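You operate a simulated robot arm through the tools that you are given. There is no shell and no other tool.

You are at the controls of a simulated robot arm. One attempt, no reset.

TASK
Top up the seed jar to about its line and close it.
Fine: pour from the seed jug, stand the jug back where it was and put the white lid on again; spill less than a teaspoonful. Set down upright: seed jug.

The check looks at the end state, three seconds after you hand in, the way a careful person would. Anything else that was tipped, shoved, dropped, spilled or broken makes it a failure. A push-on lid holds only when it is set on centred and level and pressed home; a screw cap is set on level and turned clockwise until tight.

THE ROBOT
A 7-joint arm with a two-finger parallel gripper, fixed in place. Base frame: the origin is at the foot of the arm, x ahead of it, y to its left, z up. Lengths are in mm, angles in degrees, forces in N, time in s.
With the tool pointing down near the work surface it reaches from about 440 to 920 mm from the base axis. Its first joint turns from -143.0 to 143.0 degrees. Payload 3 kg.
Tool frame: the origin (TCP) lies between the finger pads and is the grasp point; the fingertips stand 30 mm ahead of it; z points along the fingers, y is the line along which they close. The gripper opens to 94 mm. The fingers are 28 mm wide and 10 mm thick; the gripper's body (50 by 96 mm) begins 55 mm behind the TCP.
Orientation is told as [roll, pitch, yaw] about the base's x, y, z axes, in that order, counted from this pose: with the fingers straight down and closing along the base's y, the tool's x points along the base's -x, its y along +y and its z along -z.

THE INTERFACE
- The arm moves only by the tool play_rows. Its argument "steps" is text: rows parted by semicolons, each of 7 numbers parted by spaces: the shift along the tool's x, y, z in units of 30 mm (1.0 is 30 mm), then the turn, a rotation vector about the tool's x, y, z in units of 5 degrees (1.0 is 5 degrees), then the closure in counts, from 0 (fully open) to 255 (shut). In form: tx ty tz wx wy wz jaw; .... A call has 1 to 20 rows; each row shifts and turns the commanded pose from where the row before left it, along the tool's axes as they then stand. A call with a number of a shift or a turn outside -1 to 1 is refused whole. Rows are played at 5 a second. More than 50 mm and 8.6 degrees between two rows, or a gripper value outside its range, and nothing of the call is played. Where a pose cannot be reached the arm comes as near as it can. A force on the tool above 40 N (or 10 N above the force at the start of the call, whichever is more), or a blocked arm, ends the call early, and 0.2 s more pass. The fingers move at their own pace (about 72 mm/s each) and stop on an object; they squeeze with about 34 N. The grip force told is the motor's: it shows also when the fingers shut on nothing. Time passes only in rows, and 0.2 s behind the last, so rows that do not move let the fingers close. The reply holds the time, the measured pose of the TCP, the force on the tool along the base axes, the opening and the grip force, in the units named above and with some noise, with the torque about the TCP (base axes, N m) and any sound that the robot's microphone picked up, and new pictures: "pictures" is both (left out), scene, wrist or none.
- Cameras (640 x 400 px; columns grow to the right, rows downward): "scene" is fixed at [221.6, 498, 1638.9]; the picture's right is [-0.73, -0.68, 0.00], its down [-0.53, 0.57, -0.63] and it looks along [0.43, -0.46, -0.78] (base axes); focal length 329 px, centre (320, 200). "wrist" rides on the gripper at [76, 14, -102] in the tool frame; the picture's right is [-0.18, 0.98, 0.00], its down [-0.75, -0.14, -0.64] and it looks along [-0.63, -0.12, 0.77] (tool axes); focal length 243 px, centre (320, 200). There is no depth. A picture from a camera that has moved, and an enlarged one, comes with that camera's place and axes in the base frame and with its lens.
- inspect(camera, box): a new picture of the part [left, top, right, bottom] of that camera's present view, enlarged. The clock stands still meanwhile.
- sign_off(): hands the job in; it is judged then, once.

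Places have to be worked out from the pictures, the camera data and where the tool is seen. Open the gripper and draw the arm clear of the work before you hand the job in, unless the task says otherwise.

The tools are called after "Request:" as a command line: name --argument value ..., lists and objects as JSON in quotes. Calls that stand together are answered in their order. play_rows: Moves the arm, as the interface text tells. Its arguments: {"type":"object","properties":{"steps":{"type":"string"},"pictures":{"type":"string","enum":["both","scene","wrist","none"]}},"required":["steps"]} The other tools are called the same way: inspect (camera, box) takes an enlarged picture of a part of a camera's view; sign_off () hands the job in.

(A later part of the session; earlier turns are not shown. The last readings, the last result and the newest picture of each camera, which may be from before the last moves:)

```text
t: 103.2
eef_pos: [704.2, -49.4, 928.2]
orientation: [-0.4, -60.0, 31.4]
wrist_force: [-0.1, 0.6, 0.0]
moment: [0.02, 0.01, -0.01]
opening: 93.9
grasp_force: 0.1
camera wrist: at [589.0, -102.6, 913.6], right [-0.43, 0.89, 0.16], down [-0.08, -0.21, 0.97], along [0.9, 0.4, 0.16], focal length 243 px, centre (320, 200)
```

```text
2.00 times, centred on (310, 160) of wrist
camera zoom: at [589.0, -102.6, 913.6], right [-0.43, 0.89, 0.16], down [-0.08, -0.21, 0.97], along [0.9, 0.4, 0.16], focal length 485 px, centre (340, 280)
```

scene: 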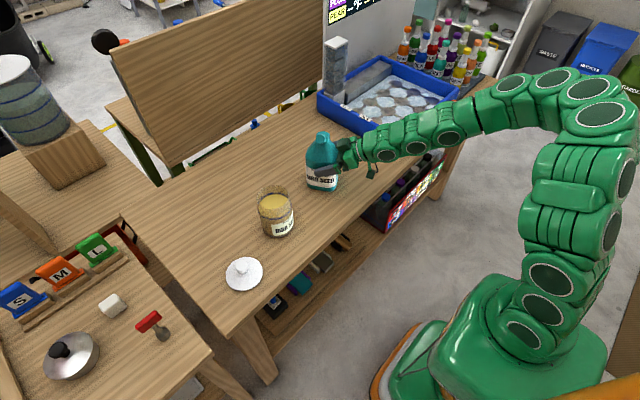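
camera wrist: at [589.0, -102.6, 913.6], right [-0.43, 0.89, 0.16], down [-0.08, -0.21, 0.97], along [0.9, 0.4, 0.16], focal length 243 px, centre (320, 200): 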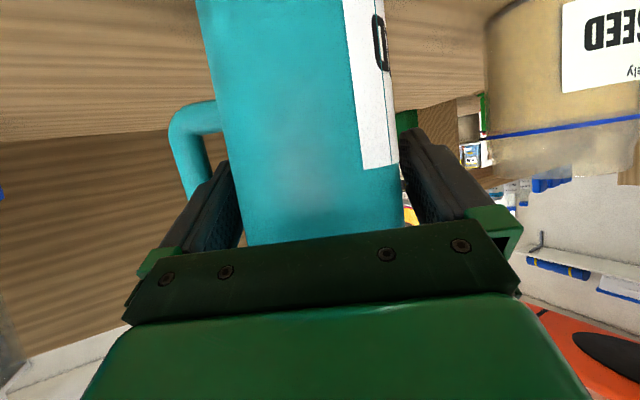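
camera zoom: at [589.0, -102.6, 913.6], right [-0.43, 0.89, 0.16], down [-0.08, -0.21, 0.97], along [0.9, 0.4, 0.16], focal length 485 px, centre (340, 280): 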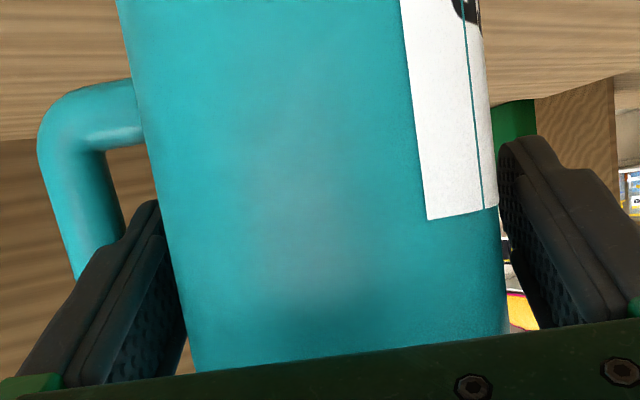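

The jug stands on its own, upright and in its old place, with the fingers clear on both sides. I'll back straight out along the approach line.

Request:
play_rows --steps "0 0.03 -0.2 0 0 0 0; 0 0 -0.3 0 0 0 0; 0 0 -0.3 0 0 0 0; 0 0 -0.3 0 0 0 0; 0 0 -0.4 0 0 0 0; 0 0 -0.6 0 0 0 0; 0 0 -0.6 0 0 0 0; 0 0 -0.6 0 0 0 0; 0 0 -0.6 0 0 0 0; 0 0 -0.6 0 0 0 0; 0 0 -0.6 0 0 0 0; 0 0 0 0 0 0 0" --pictures "both"

Request:
inspect --camera "scene" --box '[290, 120, 360, 200]'

Request:
inspect --camera "scene" --box '[200, 160, 320, 300]'

```text
t: 105.8
eef_pos: [590.3, -117.2, 1005.3]
orientation: [-0.5, -59.9, 31.4]
wrist_force: [0.6, -0.4, 0.5]
moment: [0.0, -0.02, 0.04]
opening: 94.1
grasp_force: 0.0
camera wrist: at [475.2, -170.1, 989.7], right [-0.43, 0.89, 0.15], down [-0.08, -0.21, 0.97], along [0.9, 0.4, 0.16], focal length 243 px, centre (320, 200)
```

scene: 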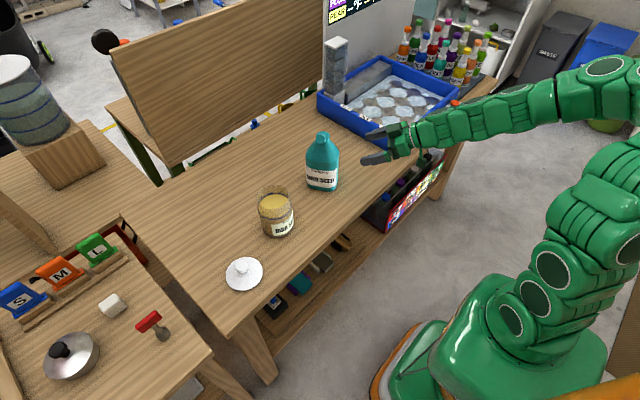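
wrist: 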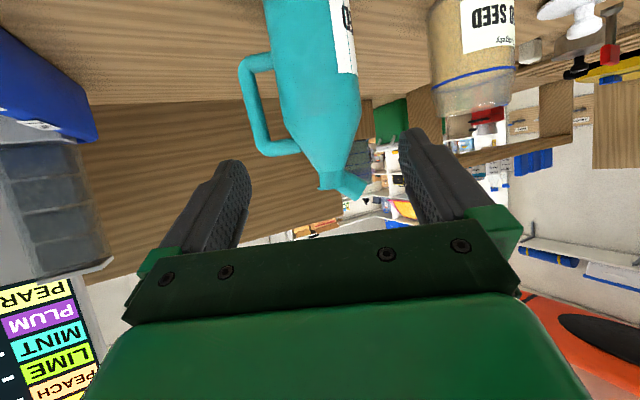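

```text
5.00 times, centred on (325, 160) of scene
camera zoom: at [221.6, 498.0, 1638.9], right [-0.73, -0.68, 0.0], down [-0.53, 0.57, -0.63], along [0.43, -0.46, -0.78], focal length 1646 px, centre (295, 400)
```

zoom: 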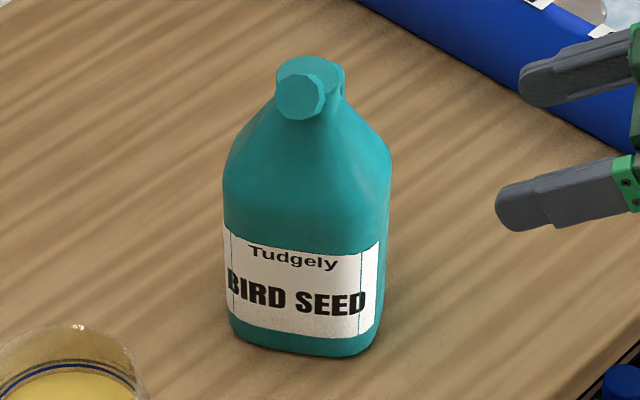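

```text
2.86 times, centred on (260, 230) of scene
camera zoom: at [221.6, 498.0, 1638.9], right [-0.73, -0.68, 0.0], down [-0.53, 0.57, -0.63], along [0.43, -0.46, -0.78], focal length 940 px, centre (491, 114)
```

zoom: 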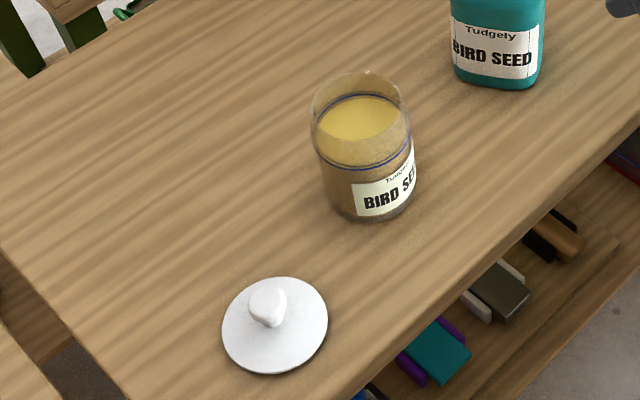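

The jug looks exactly as it did at the start, with no seed on the table. Now for the lid: I'll rise and bring the tool back to straight down with zero yaw.

Request:
play_rows --steps "0 0 0 -0.03 0 0.052 0; -0.577 0 -0.333 0 0 0 0; -0.577 0 -0.333 0 0 0 0; -0.577 0 -0.333 0 0 0 0; -0.577 0 -0.333 0 0 0 0; -0.577 0 -0.333 0 0 0 0; 0 0 0 0 1 0 0; 0 0 0 0 1 0 0; 0 0 0 0 1 0 0; 0 0 0 0 1 0 0; 0 0 0 0 1 0 0; 0 0 0 0 1 0 0; 0 0 0 0 1 0 0; 0 0 0 0 1 0 0; 0 0 0 0 1 0 0; 0 0 0 0 1 0 0; 0 0 0 0 1 0 0; 0 0 0 0 1 0 0" --pictures "none"

Request:
play_rows --steps "0 0 0 0 0 0.775 0; 0 0 0 0 0 0.775 0; 0 0 0 0 0 0.775 0; 0 0 0 0 0 0.775 0; 0 0 0 0 0 0.775 0; 0 0 0 0 0 0.775 0; 0 0 0 0 0 0.775 0; 0 0 0 0 0 0.775 0; 0 0 0 0 0 0 0; 0 0 0 0 0 0 0" --pictures "none"

```text
t: 109.6
eef_pos: [588.2, -118.1, 1103.5]
orientation: [0.0, 0.1, 31.0]
wrist_force: [0.2, 0.3, 0.2]
moment: [-0.02, -0.01, 0.0]
opening: 94.1
grasp_force: 0.1
```

```text
t: 111.8
eef_pos: [588.4, -118.1, 1104.8]
orientation: [0.1, 0.1, -0.2]
wrist_force: [0.1, -0.6, -0.2]
moment: [0.0, 0.0, 0.01]
opening: 94.0
grasp_force: 0.2
```

The tool is level again. I'll move above the lid at about (637, 347) and look straight at it.

Request:
play_rows --steps "-0.101 0.969 0 0 0 0 0; -0.101 0.969 0 0 0 0 0; -0.101 0.969 0 0 0 0 0; -0.101 0.969 0 0 0 0 0; -0.101 0.969 0 0 0 0 0; -0.101 0.969 0 0 0 0 0; -0.101 0.969 0 0 0 0 0; -0.101 0.969 0 0 0 0 0; -0.101 0.969 0 0 0 0 0; -0.101 0.969 0 0 0 0 0; -0.101 0.969 0 0 0 0 0; -0.101 0.969 0 0 0 0 0; -0.101 0.969 0 0 0 0 0; -0.101 0.969 0 0 0 0 0; -0.101 0.969 0 0 0 0 0; -0.101 0.969 0 0 0 0 0; 0 0 0.875 0 0 0 0; 0 0 0.875 0 0 0 0; 0 0 0.875 0 0 0 0; 0 0 0.875 0 0 0 0" --pictures "none"

Request:
play_rows --steps "0 0 0 0 0 0 0" --pictures "both"

Request:
inspect --camera "wrist" --box '[240, 20, 400, 170]'

```text
t: 116.0
eef_pos: [638.0, 349.0, 1000.6]
orientation: [0.0, -0.2, 0.0]
wrist_force: [-0.4, 0.2, 0.3]
moment: [0.01, 0.0, -0.03]
opening: 94.0
grasp_force: 0.0
```

```text
t: 116.4
eef_pos: [637.4, 349.4, 999.0]
orientation: [0.0, 0.1, 0.0]
wrist_force: [-0.3, 0.7, -0.7]
moment: [0.01, 0.01, 0.01]
opening: 94.0
grasp_force: 0.0
camera wrist: at [563.5, 363.3, 1101.5], right [0.18, 0.98, 0.0], down [0.75, -0.14, 0.64], along [0.63, -0.12, -0.77], focal length 243 px, centre (320, 200)
```

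scene: 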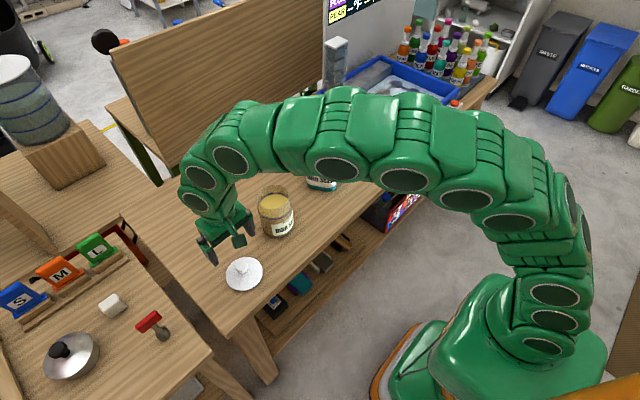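
wrist: 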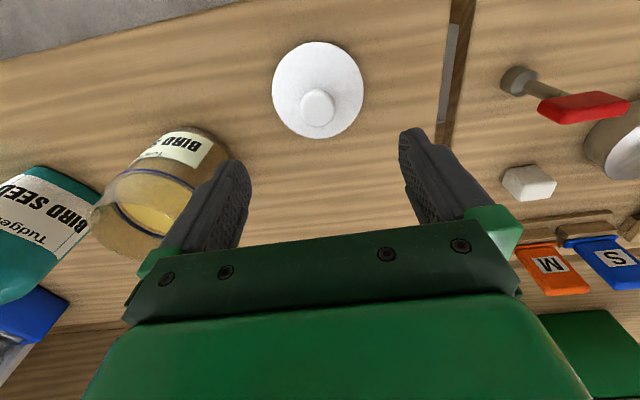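

```text
2.67 times, centred on (320, 95) of wrist
camera zoom: at [563.5, 363.3, 1101.5], right [0.18, 0.98, 0.0], down [0.75, -0.14, 0.64], along [0.63, -0.12, -0.77], focal length 647 px, centre (320, 480)
```

zoom: 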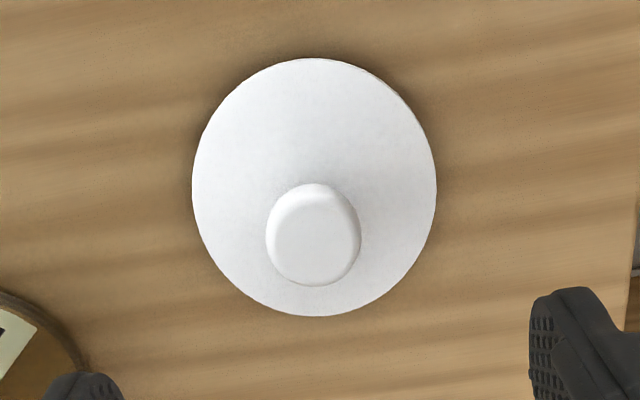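

The lid sits about 2–3 mm in +x and 2.7 mm in -y of the tool axis, compared with my first grip. I'll correct that and descend to straddle the knob.

Request:
play_rows --steps "-0.08 -0.09 0.8 0 0 0 0; 0 0 0.8 0 0 0 0; 0 0 0.8 0 0 0 0; 0 0 0.8 0 0 0 0; 0 0 0.8 0 0 0 0; 0 0 0.2 0 0 0 0; 0 0 0 0 0 0 0; 0 0 0 0 0 0 0" --pictures "wrist"

Request:
inspect --camera "wrist" --box '[220, 40, 420, 180]'

```text
t: 118.2
eef_pos: [639.9, 344.4, 875.0]
orientation: [-0.1, 0.1, 0.0]
wrist_force: [-0.3, 0.1, -0.2]
moment: [0.0, -0.02, 0.0]
opening: 93.8
grasp_force: 0.1
camera wrist: at [565.8, 359.2, 976.9], right [0.18, 0.98, 0.0], down [0.75, -0.14, 0.64], along [0.63, -0.12, -0.77], focal length 243 px, centre (320, 200)
```

wrist: 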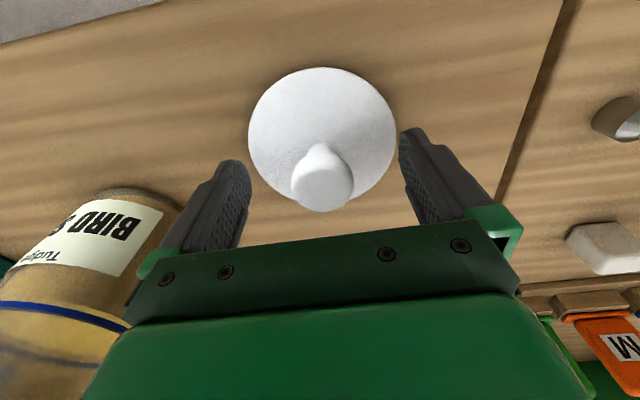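

```text
2.86 times, centred on (320, 110) of wrist
camera zoom: at [565.8, 359.2, 976.9], right [0.18, 0.98, 0.0], down [0.75, -0.14, 0.64], along [0.63, -0.12, -0.77], focal length 693 px, centre (320, 457)
```

zoom: 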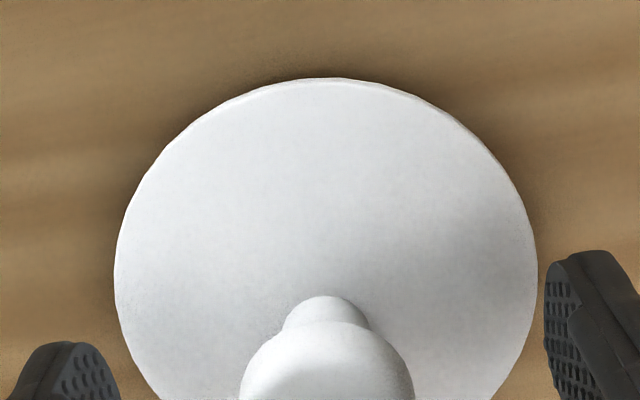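

The lid's x position matches the first grip within half a millimetre, and y is about 1 mm off. I'll correct it, lower the last 4 mm and close.

Request:
play_rows --steps "0 0.035 0.07 0 0 0 0; 0 0 0.07 0 0 0 0; 0 0 0 0 0 0 0; 0 0 0 0 0 0 255; 0 0 0 0 0 0 255; 0 0 0 0 0 0 255; 0 0 0 0 0 0 255; 0 0 0 0 0 0 255" --pictures "wrist"

Request:
inspect --camera "wrist" --box '[220, 40, 420, 180]'

```text
t: 120.0
eef_pos: [640.6, 345.8, 869.8]
orientation: [0.0, 0.0, 0.0]
wrist_force: [0.0, 1.8, 5.1]
moment: [0.04, 0.01, 0.02]
opening: 32.0
grasp_force: 34.0
camera wrist: at [565.7, 361.3, 972.5], right [0.18, 0.98, 0.0], down [0.75, -0.14, 0.64], along [0.63, -0.12, -0.77], focal length 243 px, centre (320, 200)
```

wrist: 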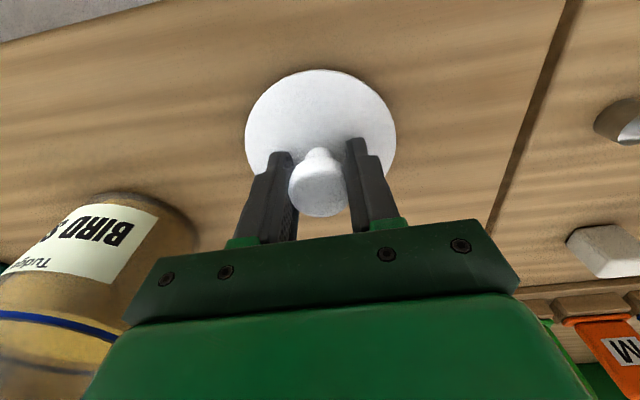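

```text
2.86 times, centred on (320, 110) of wrist
camera zoom: at [565.7, 361.3, 972.5], right [0.18, 0.98, 0.0], down [0.75, -0.14, 0.64], along [0.63, -0.12, -0.77], focal length 693 px, centre (320, 457)
```

zoom: 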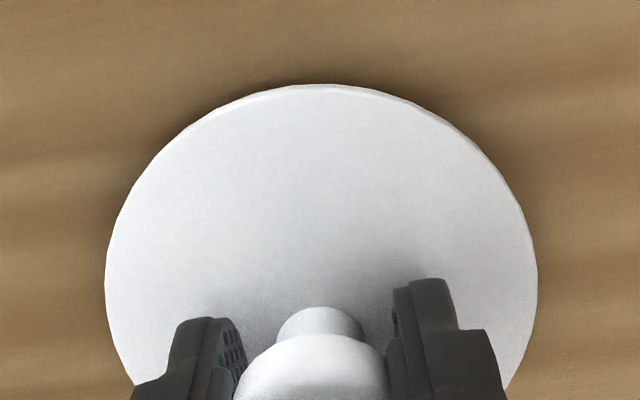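

The grip matches the original one exactly. I'll lift 200 mm and carry the lid over the jar.

Request:
play_rows --steps "0 0 -0.3 0 0 0 255; 0 0 -0.8 0 0 0 255; 0 0 -0.8 0 0 0 255; 0 0 -0.8 0 0 0 255; 0 0 -0.8 0 0 0 255; 0 0 -0.8 0 0 0 255; 0 0 -0.8 0 0 0 255; 0 0 -0.8 0 0 0 255; 0 0 -0.767 0 0 0 255; -0.15 -0.47 0 0 0 0 255; -0.257 -0.808 0 0 0 0 255; -0.257 -0.808 0 0 0 0 255; -0.257 -0.808 0 0 0 0 255; -0.257 -0.808 0 0 0 0 255; -0.257 -0.808 0 0 0 0 255; -0.257 -0.808 0 0 0 0 255; -0.108 -0.335 0 0 0 0 255; 0 0 0 0 0 0 255; 0 0 0 0 0 0 255" --pictures "both"

Request:
inspect --camera "scene" --box '[230, 120, 320, 245]'

Request:
inspect --camera "wrist" --box '[220, 0, 420, 180]'

```text
t: 124.0
eef_pos: [694.8, 176.4, 1068.4]
orientation: [0.0, 0.2, 0.0]
wrist_force: [0.3, -0.9, -0.9]
moment: [-0.03, 0.0, -0.01]
opening: 32.3
grasp_force: 33.9
camera wrist: at [619.7, 192.5, 1171.9], right [0.18, 0.98, 0.0], down [0.75, -0.14, 0.64], along [0.63, -0.12, -0.77], focal length 243 px, centre (320, 200)
```

scene: 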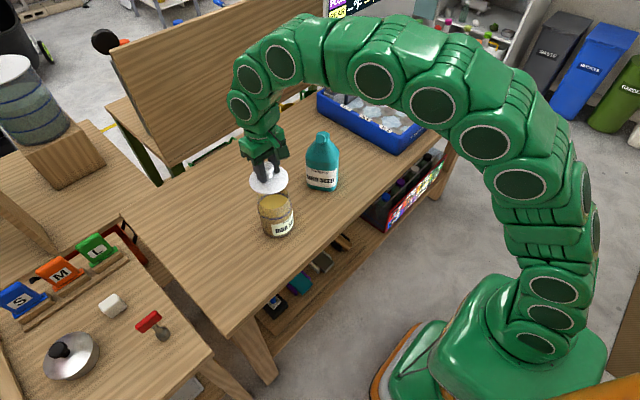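
wrist: 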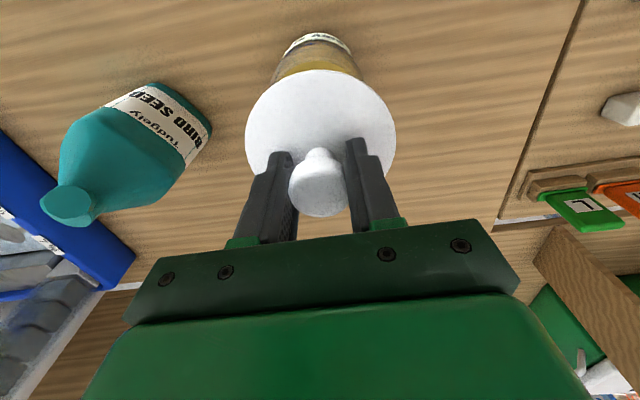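

```text
3.20 times, centred on (275, 182) of scene
camera zoom: at [221.6, 498.0, 1638.9], right [-0.73, -0.68, 0.0], down [-0.53, 0.57, -0.63], along [0.43, -0.46, -0.78], focal length 1053 px, centre (464, 256)
```

zoom: 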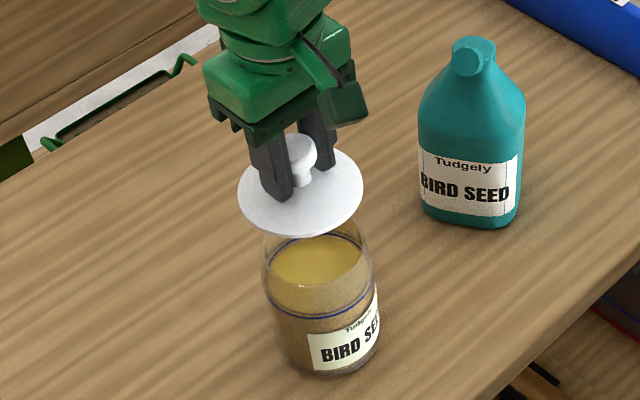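

```text
2.22 times, centred on (320, 90) of wrist
camera zoom: at [619.7, 192.5, 1171.9], right [0.18, 0.98, 0.0], down [0.75, -0.14, 0.64], along [0.63, -0.12, -0.77], focal length 539 px, centre (320, 444)
```

zoom: 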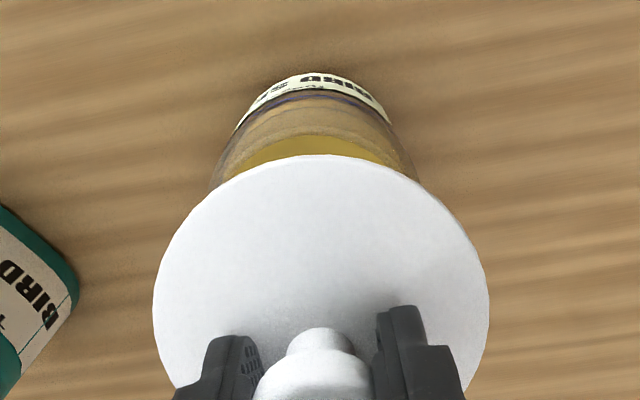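

Position readings match the original grip within about 1 mm. For a pixel-exact check I'll go up to the same height at which I photographed the lifted lid before, and compare the jar's position.

Request:
play_rows --steps "0 -0.027 -0.4 0 0 0 255; 0 0 -0.403 0 0 0 255; 0 0 0 0 0 0 255; 0 0 0 0 0 0 255" --pictures "wrist"

Request:
inspect --camera "wrist" --box '[230, 30, 410, 200]'

```text
t: 125.0
eef_pos: [694.1, 176.6, 1092.6]
orientation: [0.0, 0.2, 0.0]
wrist_force: [-0.3, -0.2, -0.6]
moment: [0.0, -0.01, 0.02]
opening: 32.2
grasp_force: 33.7
camera wrist: at [619.9, 191.5, 1194.6], right [0.18, 0.98, 0.0], down [0.75, -0.14, 0.64], along [0.63, -0.12, -0.77], focal length 243 px, centre (320, 200)
```

wrist: 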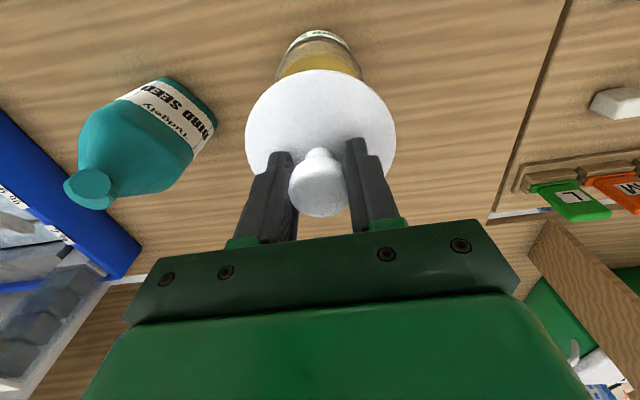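

```text
2.35 times, centred on (320, 115) of wrist
camera zoom: at [619.9, 191.5, 1194.6], right [0.18, 0.98, 0.0], down [0.75, -0.14, 0.64], along [0.63, -0.12, -0.77], focal length 571 px, centre (320, 400)
```

zoom: 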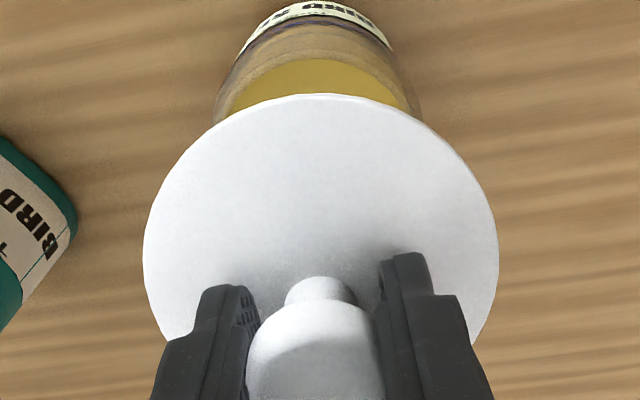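

The view matches the original to within a pixel, so the lid is centred over the jar. I'll descend 80 mm, then go slowly.

Request:
play_rows --steps "0 0 0.5 0 0 0 255; 0 0 0.5 0 0 0 255; 0 0 0.5 0 0 0 255; 0 0 0.5 0 0 0 255; 0 0 0.4 0 0 0 255; 0 0 0.2 0 0 0 255; 0 0 0 0 0 0 255; 0 0 0 0 0 0 255" --pictures "both"

Request:
inspect --camera "scene" --box '[230, 145, 320, 245]'

Request:
inspect --camera "wrist" --box '[240, 20, 400, 170]'

```text
t: 126.8
eef_pos: [693.3, 176.7, 1015.1]
orientation: [0.0, 0.1, 0.0]
wrist_force: [0.3, -0.6, -0.6]
moment: [-0.02, -0.03, -0.01]
opening: 32.2
grasp_force: 33.7
camera wrist: at [620.2, 191.1, 1118.0], right [0.18, 0.98, 0.0], down [0.75, -0.14, 0.64], along [0.63, -0.12, -0.77], focal length 243 px, centre (320, 200)
```

scene: 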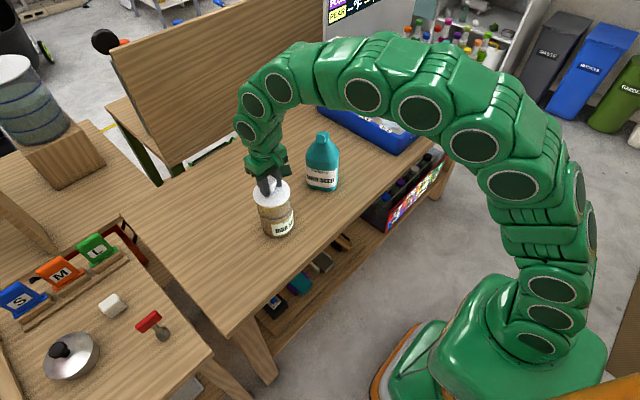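
wrist: 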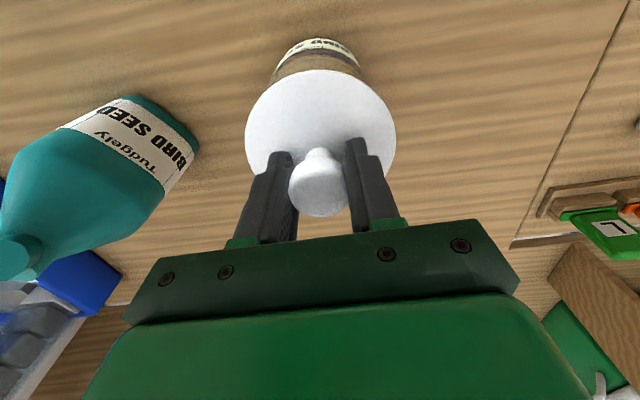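

```text
4.00 times, centred on (275, 195) of scene
camera zoom: at [221.6, 498.0, 1638.9], right [-0.73, -0.68, 0.0], down [-0.53, 0.57, -0.63], along [0.43, -0.46, -0.78], focal length 1317 px, centre (500, 220)
```

zoom: 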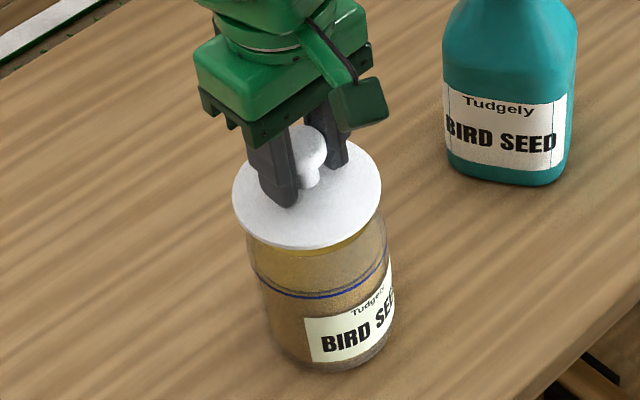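

```text
2.67 times, centred on (320, 95) of wrist
camera zoom: at [620.2, 191.1, 1118.0], right [0.18, 0.98, 0.0], down [0.75, -0.14, 0.64], along [0.63, -0.12, -0.77], focal length 647 px, centre (320, 480)
```

zoom: 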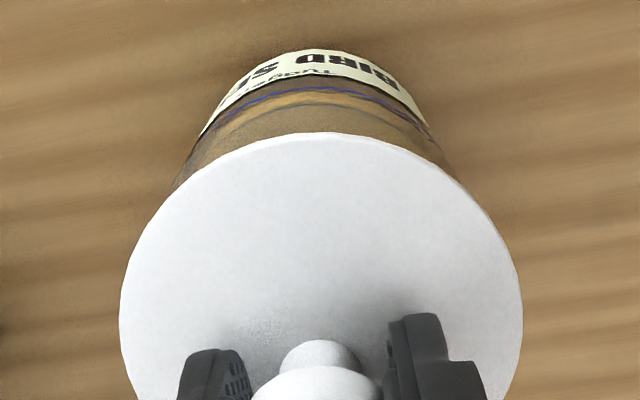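

The lid is about 15 mm above its seat and well aligned. I'll lower 9 mm in 1.5 mm steps.

Request:
play_rows --steps "0 0 0.05 0 0 0 255; 0 0 0.05 0 0 0 255; 0 0 0.05 0 0 0 255; 0 0 0.05 0 0 0 255; 0 0 0.05 0 0 0 255; 0 0 0.05 0 0 0 255; 0 0 0 0 0 0 255" --pictures "none"

Request:
play_rows --steps "0 0 0.04 0 0 0 255; 0 0 0.04 0 0 0 255; 0 0 0 0 0 0 255" --pictures "none"

```text
t: 128.4
eef_pos: [693.9, 175.8, 1006.5]
orientation: [-0.1, 0.1, 0.0]
wrist_force: [-0.4, -0.4, 0.0]
moment: [-0.01, 0.01, 0.01]
opening: 32.2
grasp_force: 34.1
```

```text
t: 129.2
eef_pos: [694.5, 176.4, 1004.4]
orientation: [0.0, 0.1, 0.1]
wrist_force: [-0.1, -0.6, -0.5]
moment: [0.03, 0.01, 0.03]
opening: 32.1
grasp_force: 34.3
```

No resistance yet at z≈1004, and the seat should be near 999. I'll continue in 1 mm steps.

Request:
play_rows --steps "0 0 0.033 0 0 0 255; 0 0 0.033 0 0 0 255; 0 0 0 0 0 0 255" --pictures "none"

Request:
play_rows --steps "0 0 0.033 0 0 0 255; 0 0 0 0 0 0 255" --pictures "scene"

Request:
inspect --camera "scene" --box '[230, 145, 320, 245]'

```text
t: 130.0
eef_pos: [693.6, 175.6, 1001.7]
orientation: [0.0, 0.1, 0.0]
wrist_force: [-0.5, -0.3, -0.6]
moment: [-0.02, -0.01, 0.02]
opening: 31.9
grasp_force: 33.8
```

```text
t: 130.6
eef_pos: [692.8, 177.1, 1000.7]
orientation: [-0.1, 0.1, 0.1]
wrist_force: [-0.4, 0.4, -0.7]
moment: [0.01, 0.01, -0.03]
opening: 32.2
grasp_force: 34.6
```

scene: 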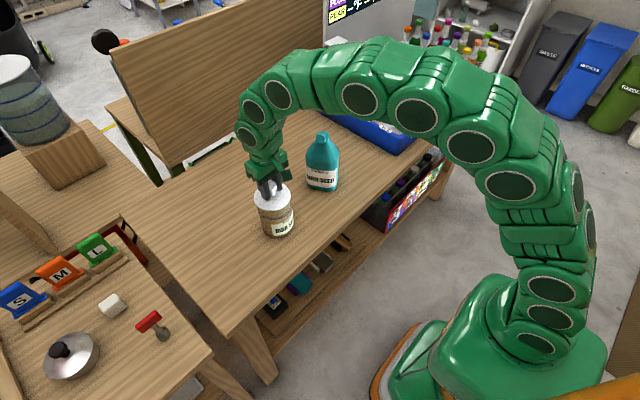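

```text
4.00 times, centred on (275, 195) of scene
camera zoom: at [221.6, 498.0, 1638.9], right [-0.73, -0.68, 0.0], down [-0.53, 0.57, -0.63], along [0.43, -0.46, -0.78], focal length 1317 px, centre (500, 220)
```

zoom: 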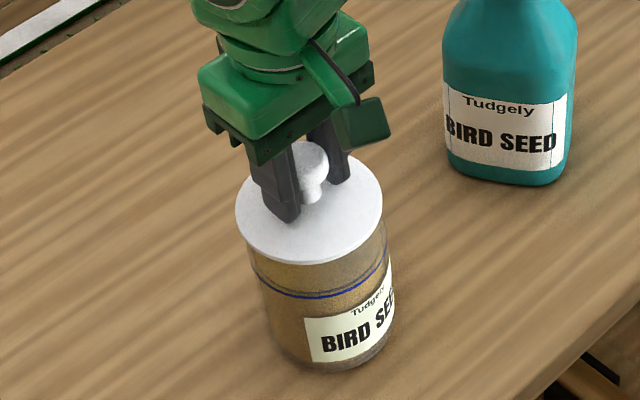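

Almost seated, and the lid sits level and concentric on the rim. I'll continue in 0.6 mm steps to feel the contact.

Request:
play_rows --steps "0 0 0.02 0 0 0 255; 0 0 0.02 0 0 0 255; 0 0 0 0 0 0 255" --pictures "none"

Request:
play_rows --steps "0 0 0.02 0 0 0 255; 0 0 0 0 0 0 255" --pictures "none"

```text
t: 131.4
eef_pos: [693.4, 175.9, 1001.0]
orientation: [0.0, 0.1, -0.1]
wrist_force: [0.8, -0.1, 0.4]
moment: [0.0, 0.0, 0.01]
opening: 32.0
grasp_force: 34.1
```

```text
t: 132.0
eef_pos: [694.3, 174.9, 999.6]
orientation: [0.1, 0.2, 0.0]
wrist_force: [-0.3, 0.0, -1.0]
moment: [-0.02, 0.01, -0.02]
opening: 32.0
grasp_force: 33.7
```

Request:
play_rows --steps "0 0 0.02 0 0 0 255; 0 0 0.02 0 0 0 255; 0 0 0 0 0 0 255" --pictures "none"

Request:
play_rows --steps "0 0 0.02 0 0 0 255; 0 0 0 0 0 0 255" --pictures "none"

```text
t: 132.8
eef_pos: [694.2, 175.4, 999.0]
orientation: [0.0, 0.0, -0.1]
wrist_force: [-0.9, 0.5, 0.4]
moment: [0.03, -0.06, 0.01]
opening: 32.0
grasp_force: 33.6
```

```text
t: 133.4
eef_pos: [694.1, 175.5, 997.0]
orientation: [0.0, 0.0, 0.1]
wrist_force: [-1.1, 2.1, 12.2]
moment: [0.06, 0.21, -0.01]
opening: 32.2
grasp_force: 33.7
```

Contact at 12 N. Now I'll press the lid home with small further steps.

Request:
play_rows --steps "0 0 0.02 0 0 0 255; 0 0 0 0 0 0 255" --pictures "none"

Request:
play_rows --steps "0 0 0.02 0 0 0 255; 0 0 0 0 0 0 255" --pictures "both"

Request:
inspect --camera "wrist" --box '[240, 60, 400, 210]'

```text
t: 134.0
eef_pos: [694.3, 176.8, 997.6]
orientation: [0.0, 0.0, 0.0]
wrist_force: [-4.2, 0.7, 34.9]
moment: [-0.06, 0.4, -0.04]
opening: 31.9
grasp_force: 33.7
```

```text
t: 134.7
eef_pos: [693.7, 176.1, 997.1]
orientation: [0.0, 0.0, 0.1]
wrist_force: [-3.7, -1.6, 15.4]
moment: [-0.16, 0.32, -0.02]
opening: 32.1
grasp_force: 34.3
stopped in row 2: the force on the tool passed its limit at 46 N (the readings are from after the stop); the commanded pose is now the measured one
camera wrist: at [619.9, 191.4, 1100.0], right [0.18, 0.98, 0.0], down [0.75, -0.14, 0.64], along [0.63, -0.12, -0.77], focal length 243 px, centre (320, 200)
```

scene: 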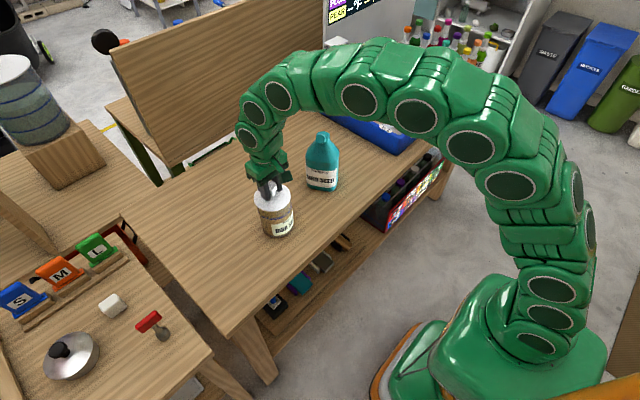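
wrist: 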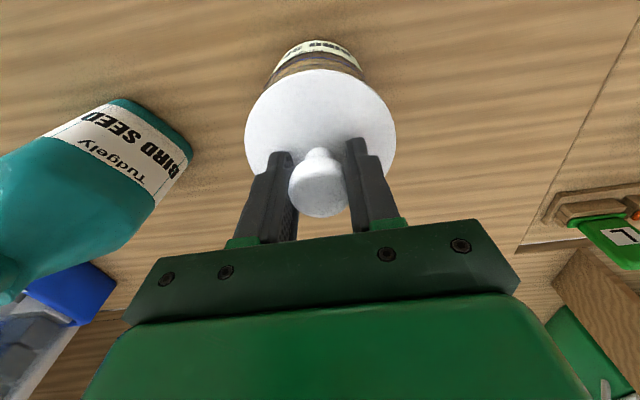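

```text
2.67 times, centred on (320, 135) of wrist
camera zoom: at [619.9, 191.4, 1100.0], right [0.18, 0.98, 0.0], down [0.75, -0.14, 0.64], along [0.63, -0.12, -0.77], focal length 647 px, centre (320, 373)
```

zoom: 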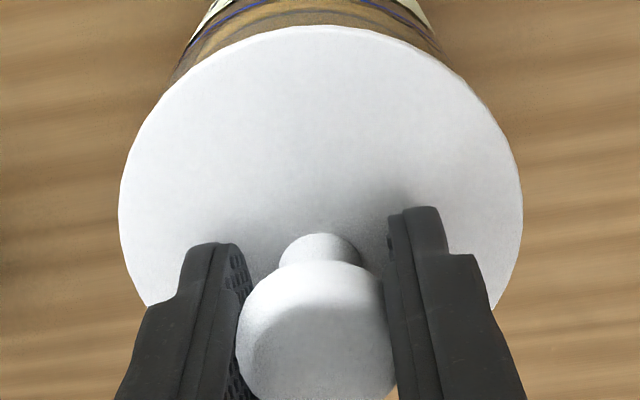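

I pressed to 46 N, and the view matches the originally closed jar. I'll check the lid's seating from the scene camera before letting go.

Request:
inspect --camera "scene" --box '[230, 145, 320, 245]'

Request:
inspect --camera "scene" --box '[250, 178, 300, 242]'

```text
4.00 times, centred on (275, 195) of scene
camera zoom: at [221.6, 498.0, 1638.9], right [-0.73, -0.68, 0.0], down [-0.53, 0.57, -0.63], along [0.43, -0.46, -0.78], focal length 1317 px, centre (500, 220)
```

zoom: 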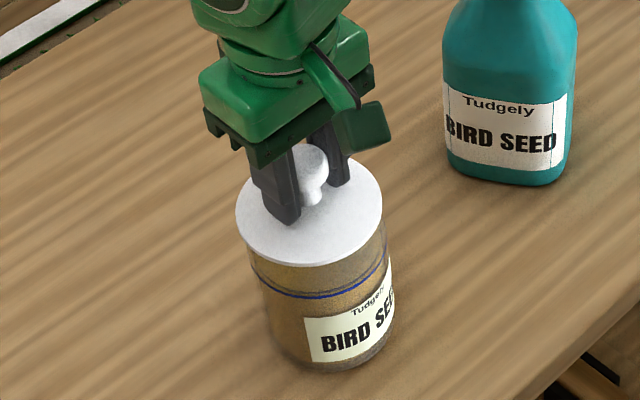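

```text
6.25 times, centred on (275, 210) of scene
camera zoom: at [221.6, 498.0, 1638.9], right [-0.73, -0.68, 0.0], down [-0.53, 0.57, -0.63], along [0.43, -0.46, -0.78], focal length 2057 px, centre (601, 138)
```

zoom: 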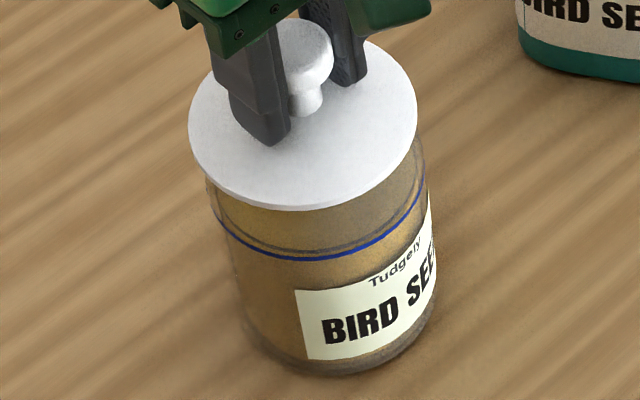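

The lid lies level and concentric on the rim, just as it was at the start. I'll relax the press and open the fingers gradually so the lid or jar isn't dragged.

Request:
play_rows --steps "0 0 -0.01 0 0 0 255; 0 0 0 0 0 0 172; 0 0 0 0 0 0 166; 0 0 0 0 0 0 162; 0 0 0 0 0 0 158; 0 0 0 0 0 0 154; 0 0 0 0 0 0 150" --pictures "wrist"

Request:
inspect --camera "wrist" --box '[240, 60, 400, 210]'

```text
t: 136.2
eef_pos: [693.2, 176.1, 998.8]
orientation: [0.1, -0.1, 0.0]
wrist_force: [-0.3, 1.7, 17.6]
moment: [-0.03, 0.03, -0.01]
opening: 34.2
grasp_force: 0.1
camera wrist: at [619.9, 191.2, 1100.1], right [0.18, 0.98, 0.0], down [0.75, -0.14, 0.64], along [0.63, -0.12, -0.77], focal length 243 px, centre (320, 200)
```

wrist: 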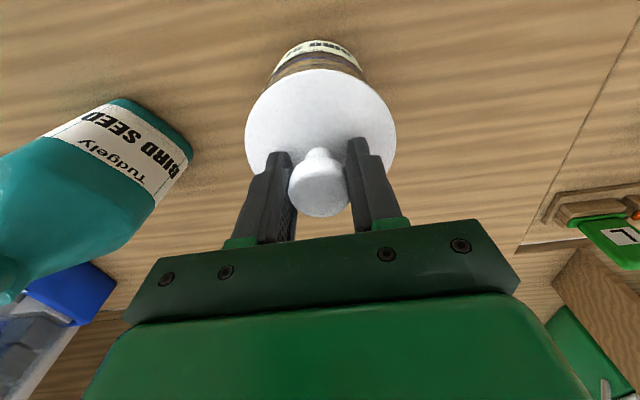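

```text
2.67 times, centred on (320, 135) of wrist
camera zoom: at [619.9, 191.2, 1100.1], right [0.18, 0.98, 0.0], down [0.75, -0.14, 0.64], along [0.63, -0.12, -0.77], focal length 647 px, centre (320, 373)
```

zoom: 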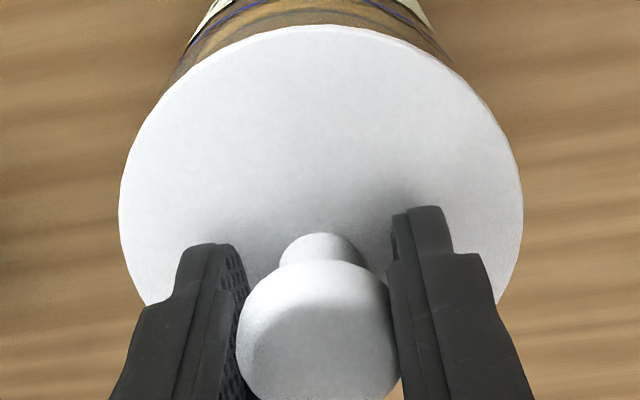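

The fingers have loosened without moving the lid, though about 17 N is still bearing down. I'll raise 1.5 mm, then continue opening slowly.

Request:
play_rows --steps "0 0 -0.025 0 0 0 150; 0 0 -0.025 0 0 0 148; 0 0 0 0 0 0 144; 0 0 0 0 0 0 138; 0 0 0 0 0 0 132; 0 0 0 0 0 0 126" --pictures "wrist"

Request:
inspect --camera "wrist" --box '[240, 60, 400, 210]'

```text
t: 137.7
eef_pos: [695.3, 176.2, 999.3]
orientation: [0.0, 0.1, -0.1]
wrist_force: [0.1, -0.5, 0.5]
moment: [0.02, -0.02, 0.0]
opening: 47.6
grasp_force: 0.1
camera wrist: at [620.2, 191.1, 1101.8], right [0.18, 0.98, 0.0], down [0.75, -0.14, 0.64], along [0.63, -0.12, -0.77], focal length 243 px, centre (320, 200)
```

wrist: 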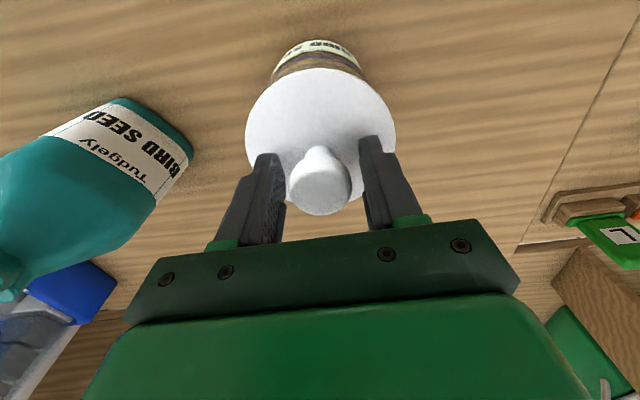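

```text
2.67 times, centred on (320, 135) of wrist
camera zoom: at [620.2, 191.1, 1101.8], right [0.18, 0.98, 0.0], down [0.75, -0.14, 0.64], along [0.63, -0.12, -0.77], focal length 647 px, centre (320, 373)
```

zoom: 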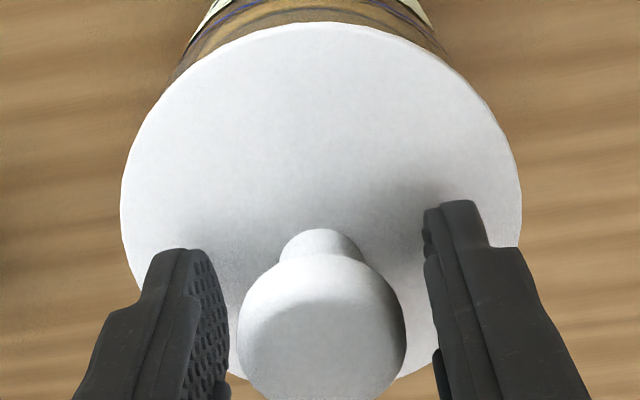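

The fingers are clear and the lid hasn't moved. I'll open fully, rise 60 mm and inspect.

Request:
play_rows --steps "0 0 0 0 0 0 60; 0 0 0 0 0 0 0; 0 0 0 0 0 0 0; 0 0 -0.3 0 0 0 0; 0 0 -0.6 0 0 0 0; 0 0 -0.6 0 0 0 0; 0 0 -0.5 0 0 0 0; 0 0 0 0 0 0 0" --pictures "both"

Request:
inspect --camera "scene" --box '[235, 165, 315, 245]'

Request:
inspect --camera "wrist" --box '[250, 20, 390, 170]'

```text
t: 139.4
eef_pos: [695.2, 177.1, 1059.7]
orientation: [0.0, 0.0, 0.0]
wrist_force: [-0.2, -0.6, -0.3]
moment: [-0.01, 0.0, 0.01]
opening: 94.0
grasp_force: 0.0
camera wrist: at [621.5, 191.6, 1162.0], right [0.18, 0.98, 0.0], down [0.75, -0.14, 0.64], along [0.63, -0.12, -0.77], focal length 243 px, centre (320, 200)
```

scene: 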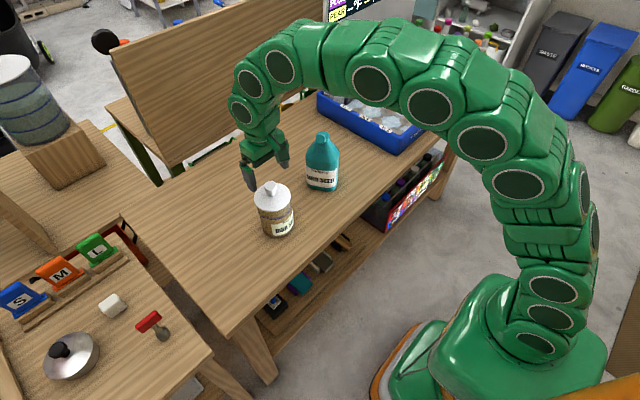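
wrist: 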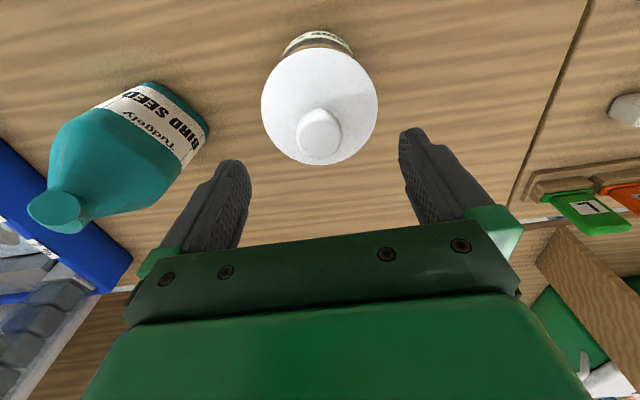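

```text
5.00 times, centred on (275, 205) of scene
camera zoom: at [221.6, 498.0, 1638.9], right [-0.73, -0.68, 0.0], down [-0.53, 0.57, -0.63], along [0.43, -0.46, -0.78], focal length 1646 px, centre (545, 175)
```

zoom: 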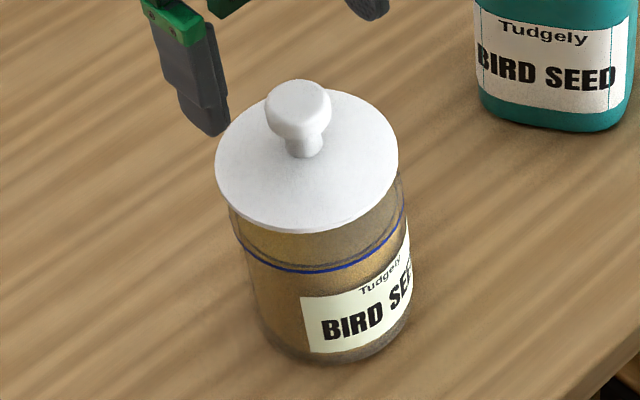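

```text
2.67 times, centred on (320, 95) of wrist
camera zoom: at [621.5, 191.6, 1162.0], right [0.18, 0.98, 0.0], down [0.75, -0.14, 0.64], along [0.63, -0.12, -0.77], focal length 647 px, centre (320, 480)
```

zoom: 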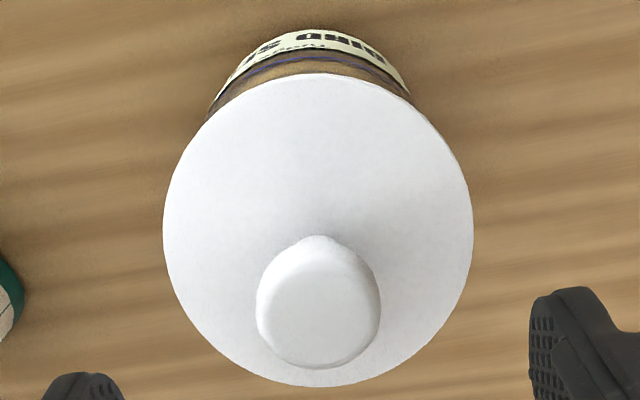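

The jar looks just as it did at the start: lid level, centred and at the same height, with the seed at the line. For certainty I'll close the fingers and give the knob one gentle straight press from above.

Request:
play_rows --steps "-0.04 0 0 0 0 0 255; 0 0 0 0 0 0 255; 0 0 0 0 0 0 255; 0 0 0 0 0 0 255; 0 0 0 0 0 0 255; 0 0 0.3 0 0 0 255; 0 0 0.2 0 0 0 255; 0 0 0 0 0 0 255" --pictures "both"

Request:
inspect --camera "wrist" --box '[240, 60, 400, 210]'

Request:
inspect --camera "scene" --box '[230, 145, 320, 245]'

```text
t: 141.2
eef_pos: [694.4, 177.6, 1043.5]
orientation: [0.0, 0.0, 0.0]
wrist_force: [0.0, -1.0, 0.0]
moment: [0.01, 0.02, -0.04]
opening: 0.2
grasp_force: 33.1
camera wrist: at [621.1, 191.9, 1146.6], right [0.18, 0.98, 0.0], down [0.75, -0.14, 0.64], along [0.63, -0.12, -0.77], focal length 243 px, centre (320, 200)
```

scene: 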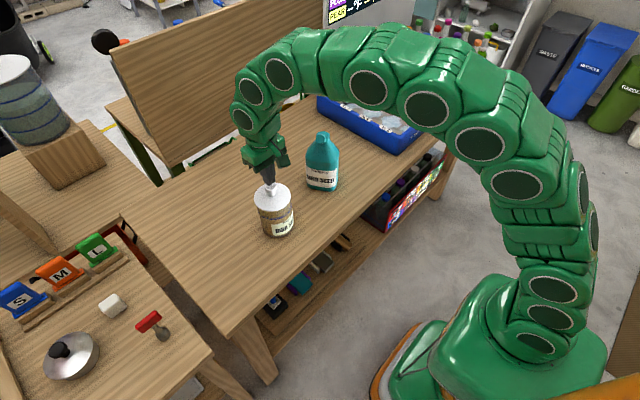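
wrist: 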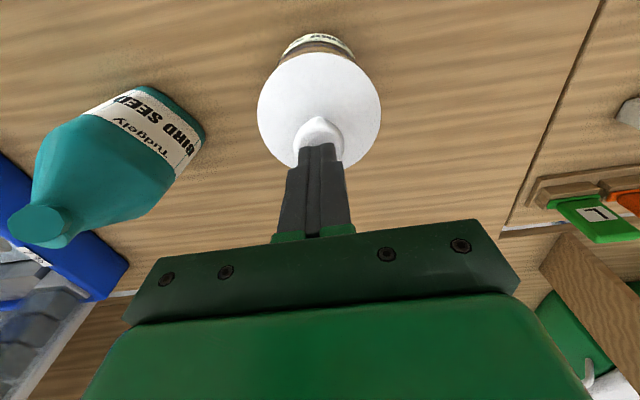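

```text
2.67 times, centred on (320, 135) of wrist
camera zoom: at [621.1, 191.9, 1146.6], right [0.18, 0.98, 0.0], down [0.75, -0.14, 0.64], along [0.63, -0.12, -0.77], focal length 647 px, centre (320, 373)
```

zoom: 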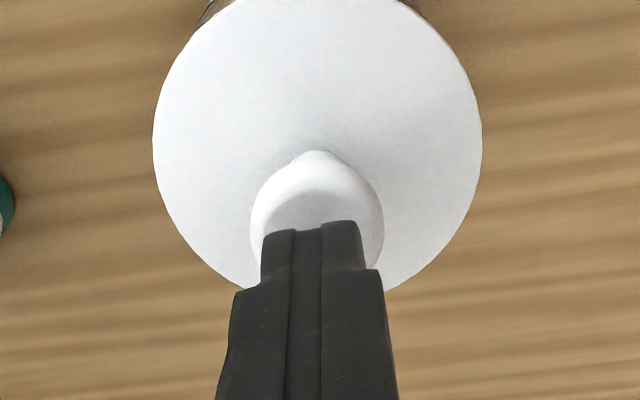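

```text
4.00 times, centred on (275, 195) of scene
camera zoom: at [221.6, 498.0, 1638.9], right [-0.73, -0.68, 0.0], down [-0.53, 0.57, -0.63], along [0.43, -0.46, -0.78], focal length 1317 px, centre (500, 220)
```

zoom: 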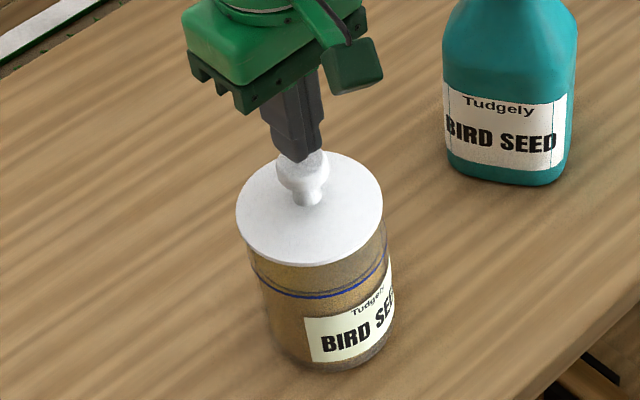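

The closed fingertips are centred over the knob, about 9 mm above it. I'll lower gently until I feel it.

Request:
play_rows --steps "0 0 0.05 0 0 0 255; 0 0 0.05 0 0 0 255; 0 0 0.05 0 0 0 255; 0 0 0.05 0 0 0 255; 0 0 0 0 0 0 255" --pictures "none"

Request:
play_rows --steps "0 0 0.03 0 0 0 255; 0 0 0.03 0 0 0 255; 0 0 0 0 0 0 255" --pictures "none"

```text
t: 142.4
eef_pos: [694.4, 177.1, 1038.3]
orientation: [-0.1, -0.1, 0.2]
wrist_force: [0.7, 1.0, -0.5]
moment: [-0.02, 0.01, 0.0]
opening: 0.0
grasp_force: 32.9
```

```text
t: 143.2
eef_pos: [694.3, 175.7, 1037.0]
orientation: [0.0, -0.1, 0.0]
wrist_force: [0.9, 0.0, -0.5]
moment: [0.02, -0.02, 0.02]
opening: 0.0
grasp_force: 32.7
```

Request:
play_rows --steps "0 0 0.03 0 0 0 255; 0 0 0.03 0 0 0 255; 0 0 0 0 0 0 255" --pictures "none"

Request:
play_rows --steps "0 0 0.02 0 0 0 255; 0 0 0 0 0 0 255" --pictures "none"

```text
t: 144.1
eef_pos: [695.9, 176.2, 1034.2]
orientation: [0.0, 0.1, 0.0]
wrist_force: [0.7, -0.4, -0.6]
moment: [-0.03, -0.01, -0.01]
opening: 0.0
grasp_force: 33.0
```

```text
t: 144.7
eef_pos: [695.1, 175.8, 1034.4]
orientation: [0.1, -0.1, 0.0]
wrist_force: [0.5, -0.1, 3.4]
moment: [0.01, 0.01, -0.07]
opening: 0.0
grasp_force: 33.2
```

Light contact with the knob top at 3.4 N. I'll press in 0.5 mm steps to around 25–30 N.

Request:
play_rows --steps "0 0 0.018 0 0 0 255; 0 0 0 0 0 0 255" --pictures "none"

Request:
play_rows --steps "0 0 0.01 0 0 0 255; 0 0 0 0 0 0 255" --pictures "none"

```text
t: 145.2
eef_pos: [693.9, 176.7, 1034.4]
orientation: [0.1, -0.2, -0.1]
wrist_force: [0.6, 1.5, 13.8]
moment: [0.01, 0.01, -0.02]
opening: 0.0
grasp_force: 33.2
```

```text
t: 145.8
eef_pos: [695.2, 176.3, 1034.5]
orientation: [0.0, -0.1, 0.1]
wrist_force: [-0.5, 1.2, 18.4]
moment: [-0.01, 0.03, -0.02]
opening: 0.1
grasp_force: 32.8
```

Request:
play_rows --steps "0 0 0.02 0 0 0 255; 0 0 0 0 0 0 255; 0 0 0 0 0 0 255" --pictures "scene"

Request:
inspect --camera "scene" --box '[230, 145, 320, 245]'

```text
t: 146.7
eef_pos: [696.6, 176.1, 1034.4]
orientation: [0.1, -0.3, 0.0]
wrist_force: [-0.6, 1.7, 34.9]
moment: [0.12, 0.05, 0.03]
opening: 0.2
grasp_force: 32.8
```

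scene: 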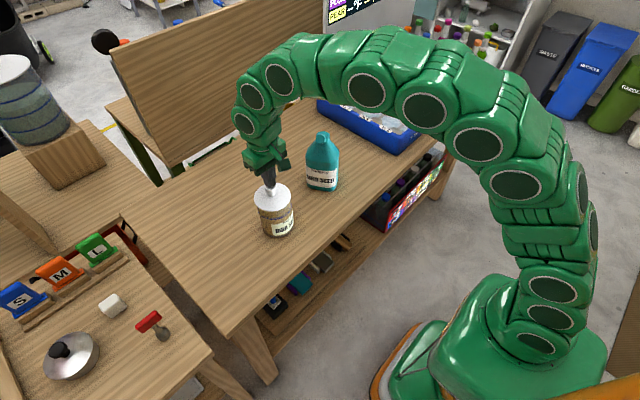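

```text
4.00 times, centred on (275, 195) of scene
camera zoom: at [221.6, 498.0, 1638.9], right [-0.73, -0.68, 0.0], down [-0.53, 0.57, -0.63], along [0.43, -0.46, -0.78], focal length 1317 px, centre (500, 220)
```

zoom: 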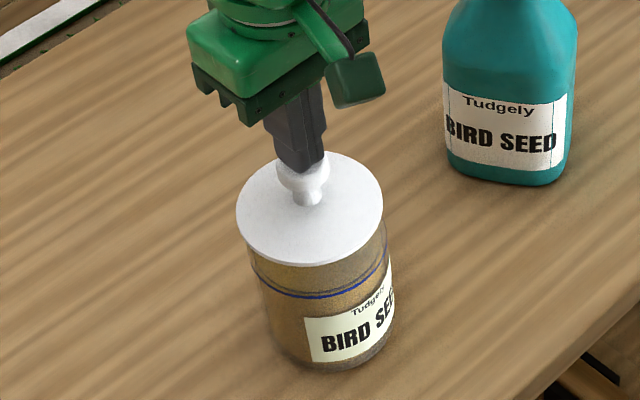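

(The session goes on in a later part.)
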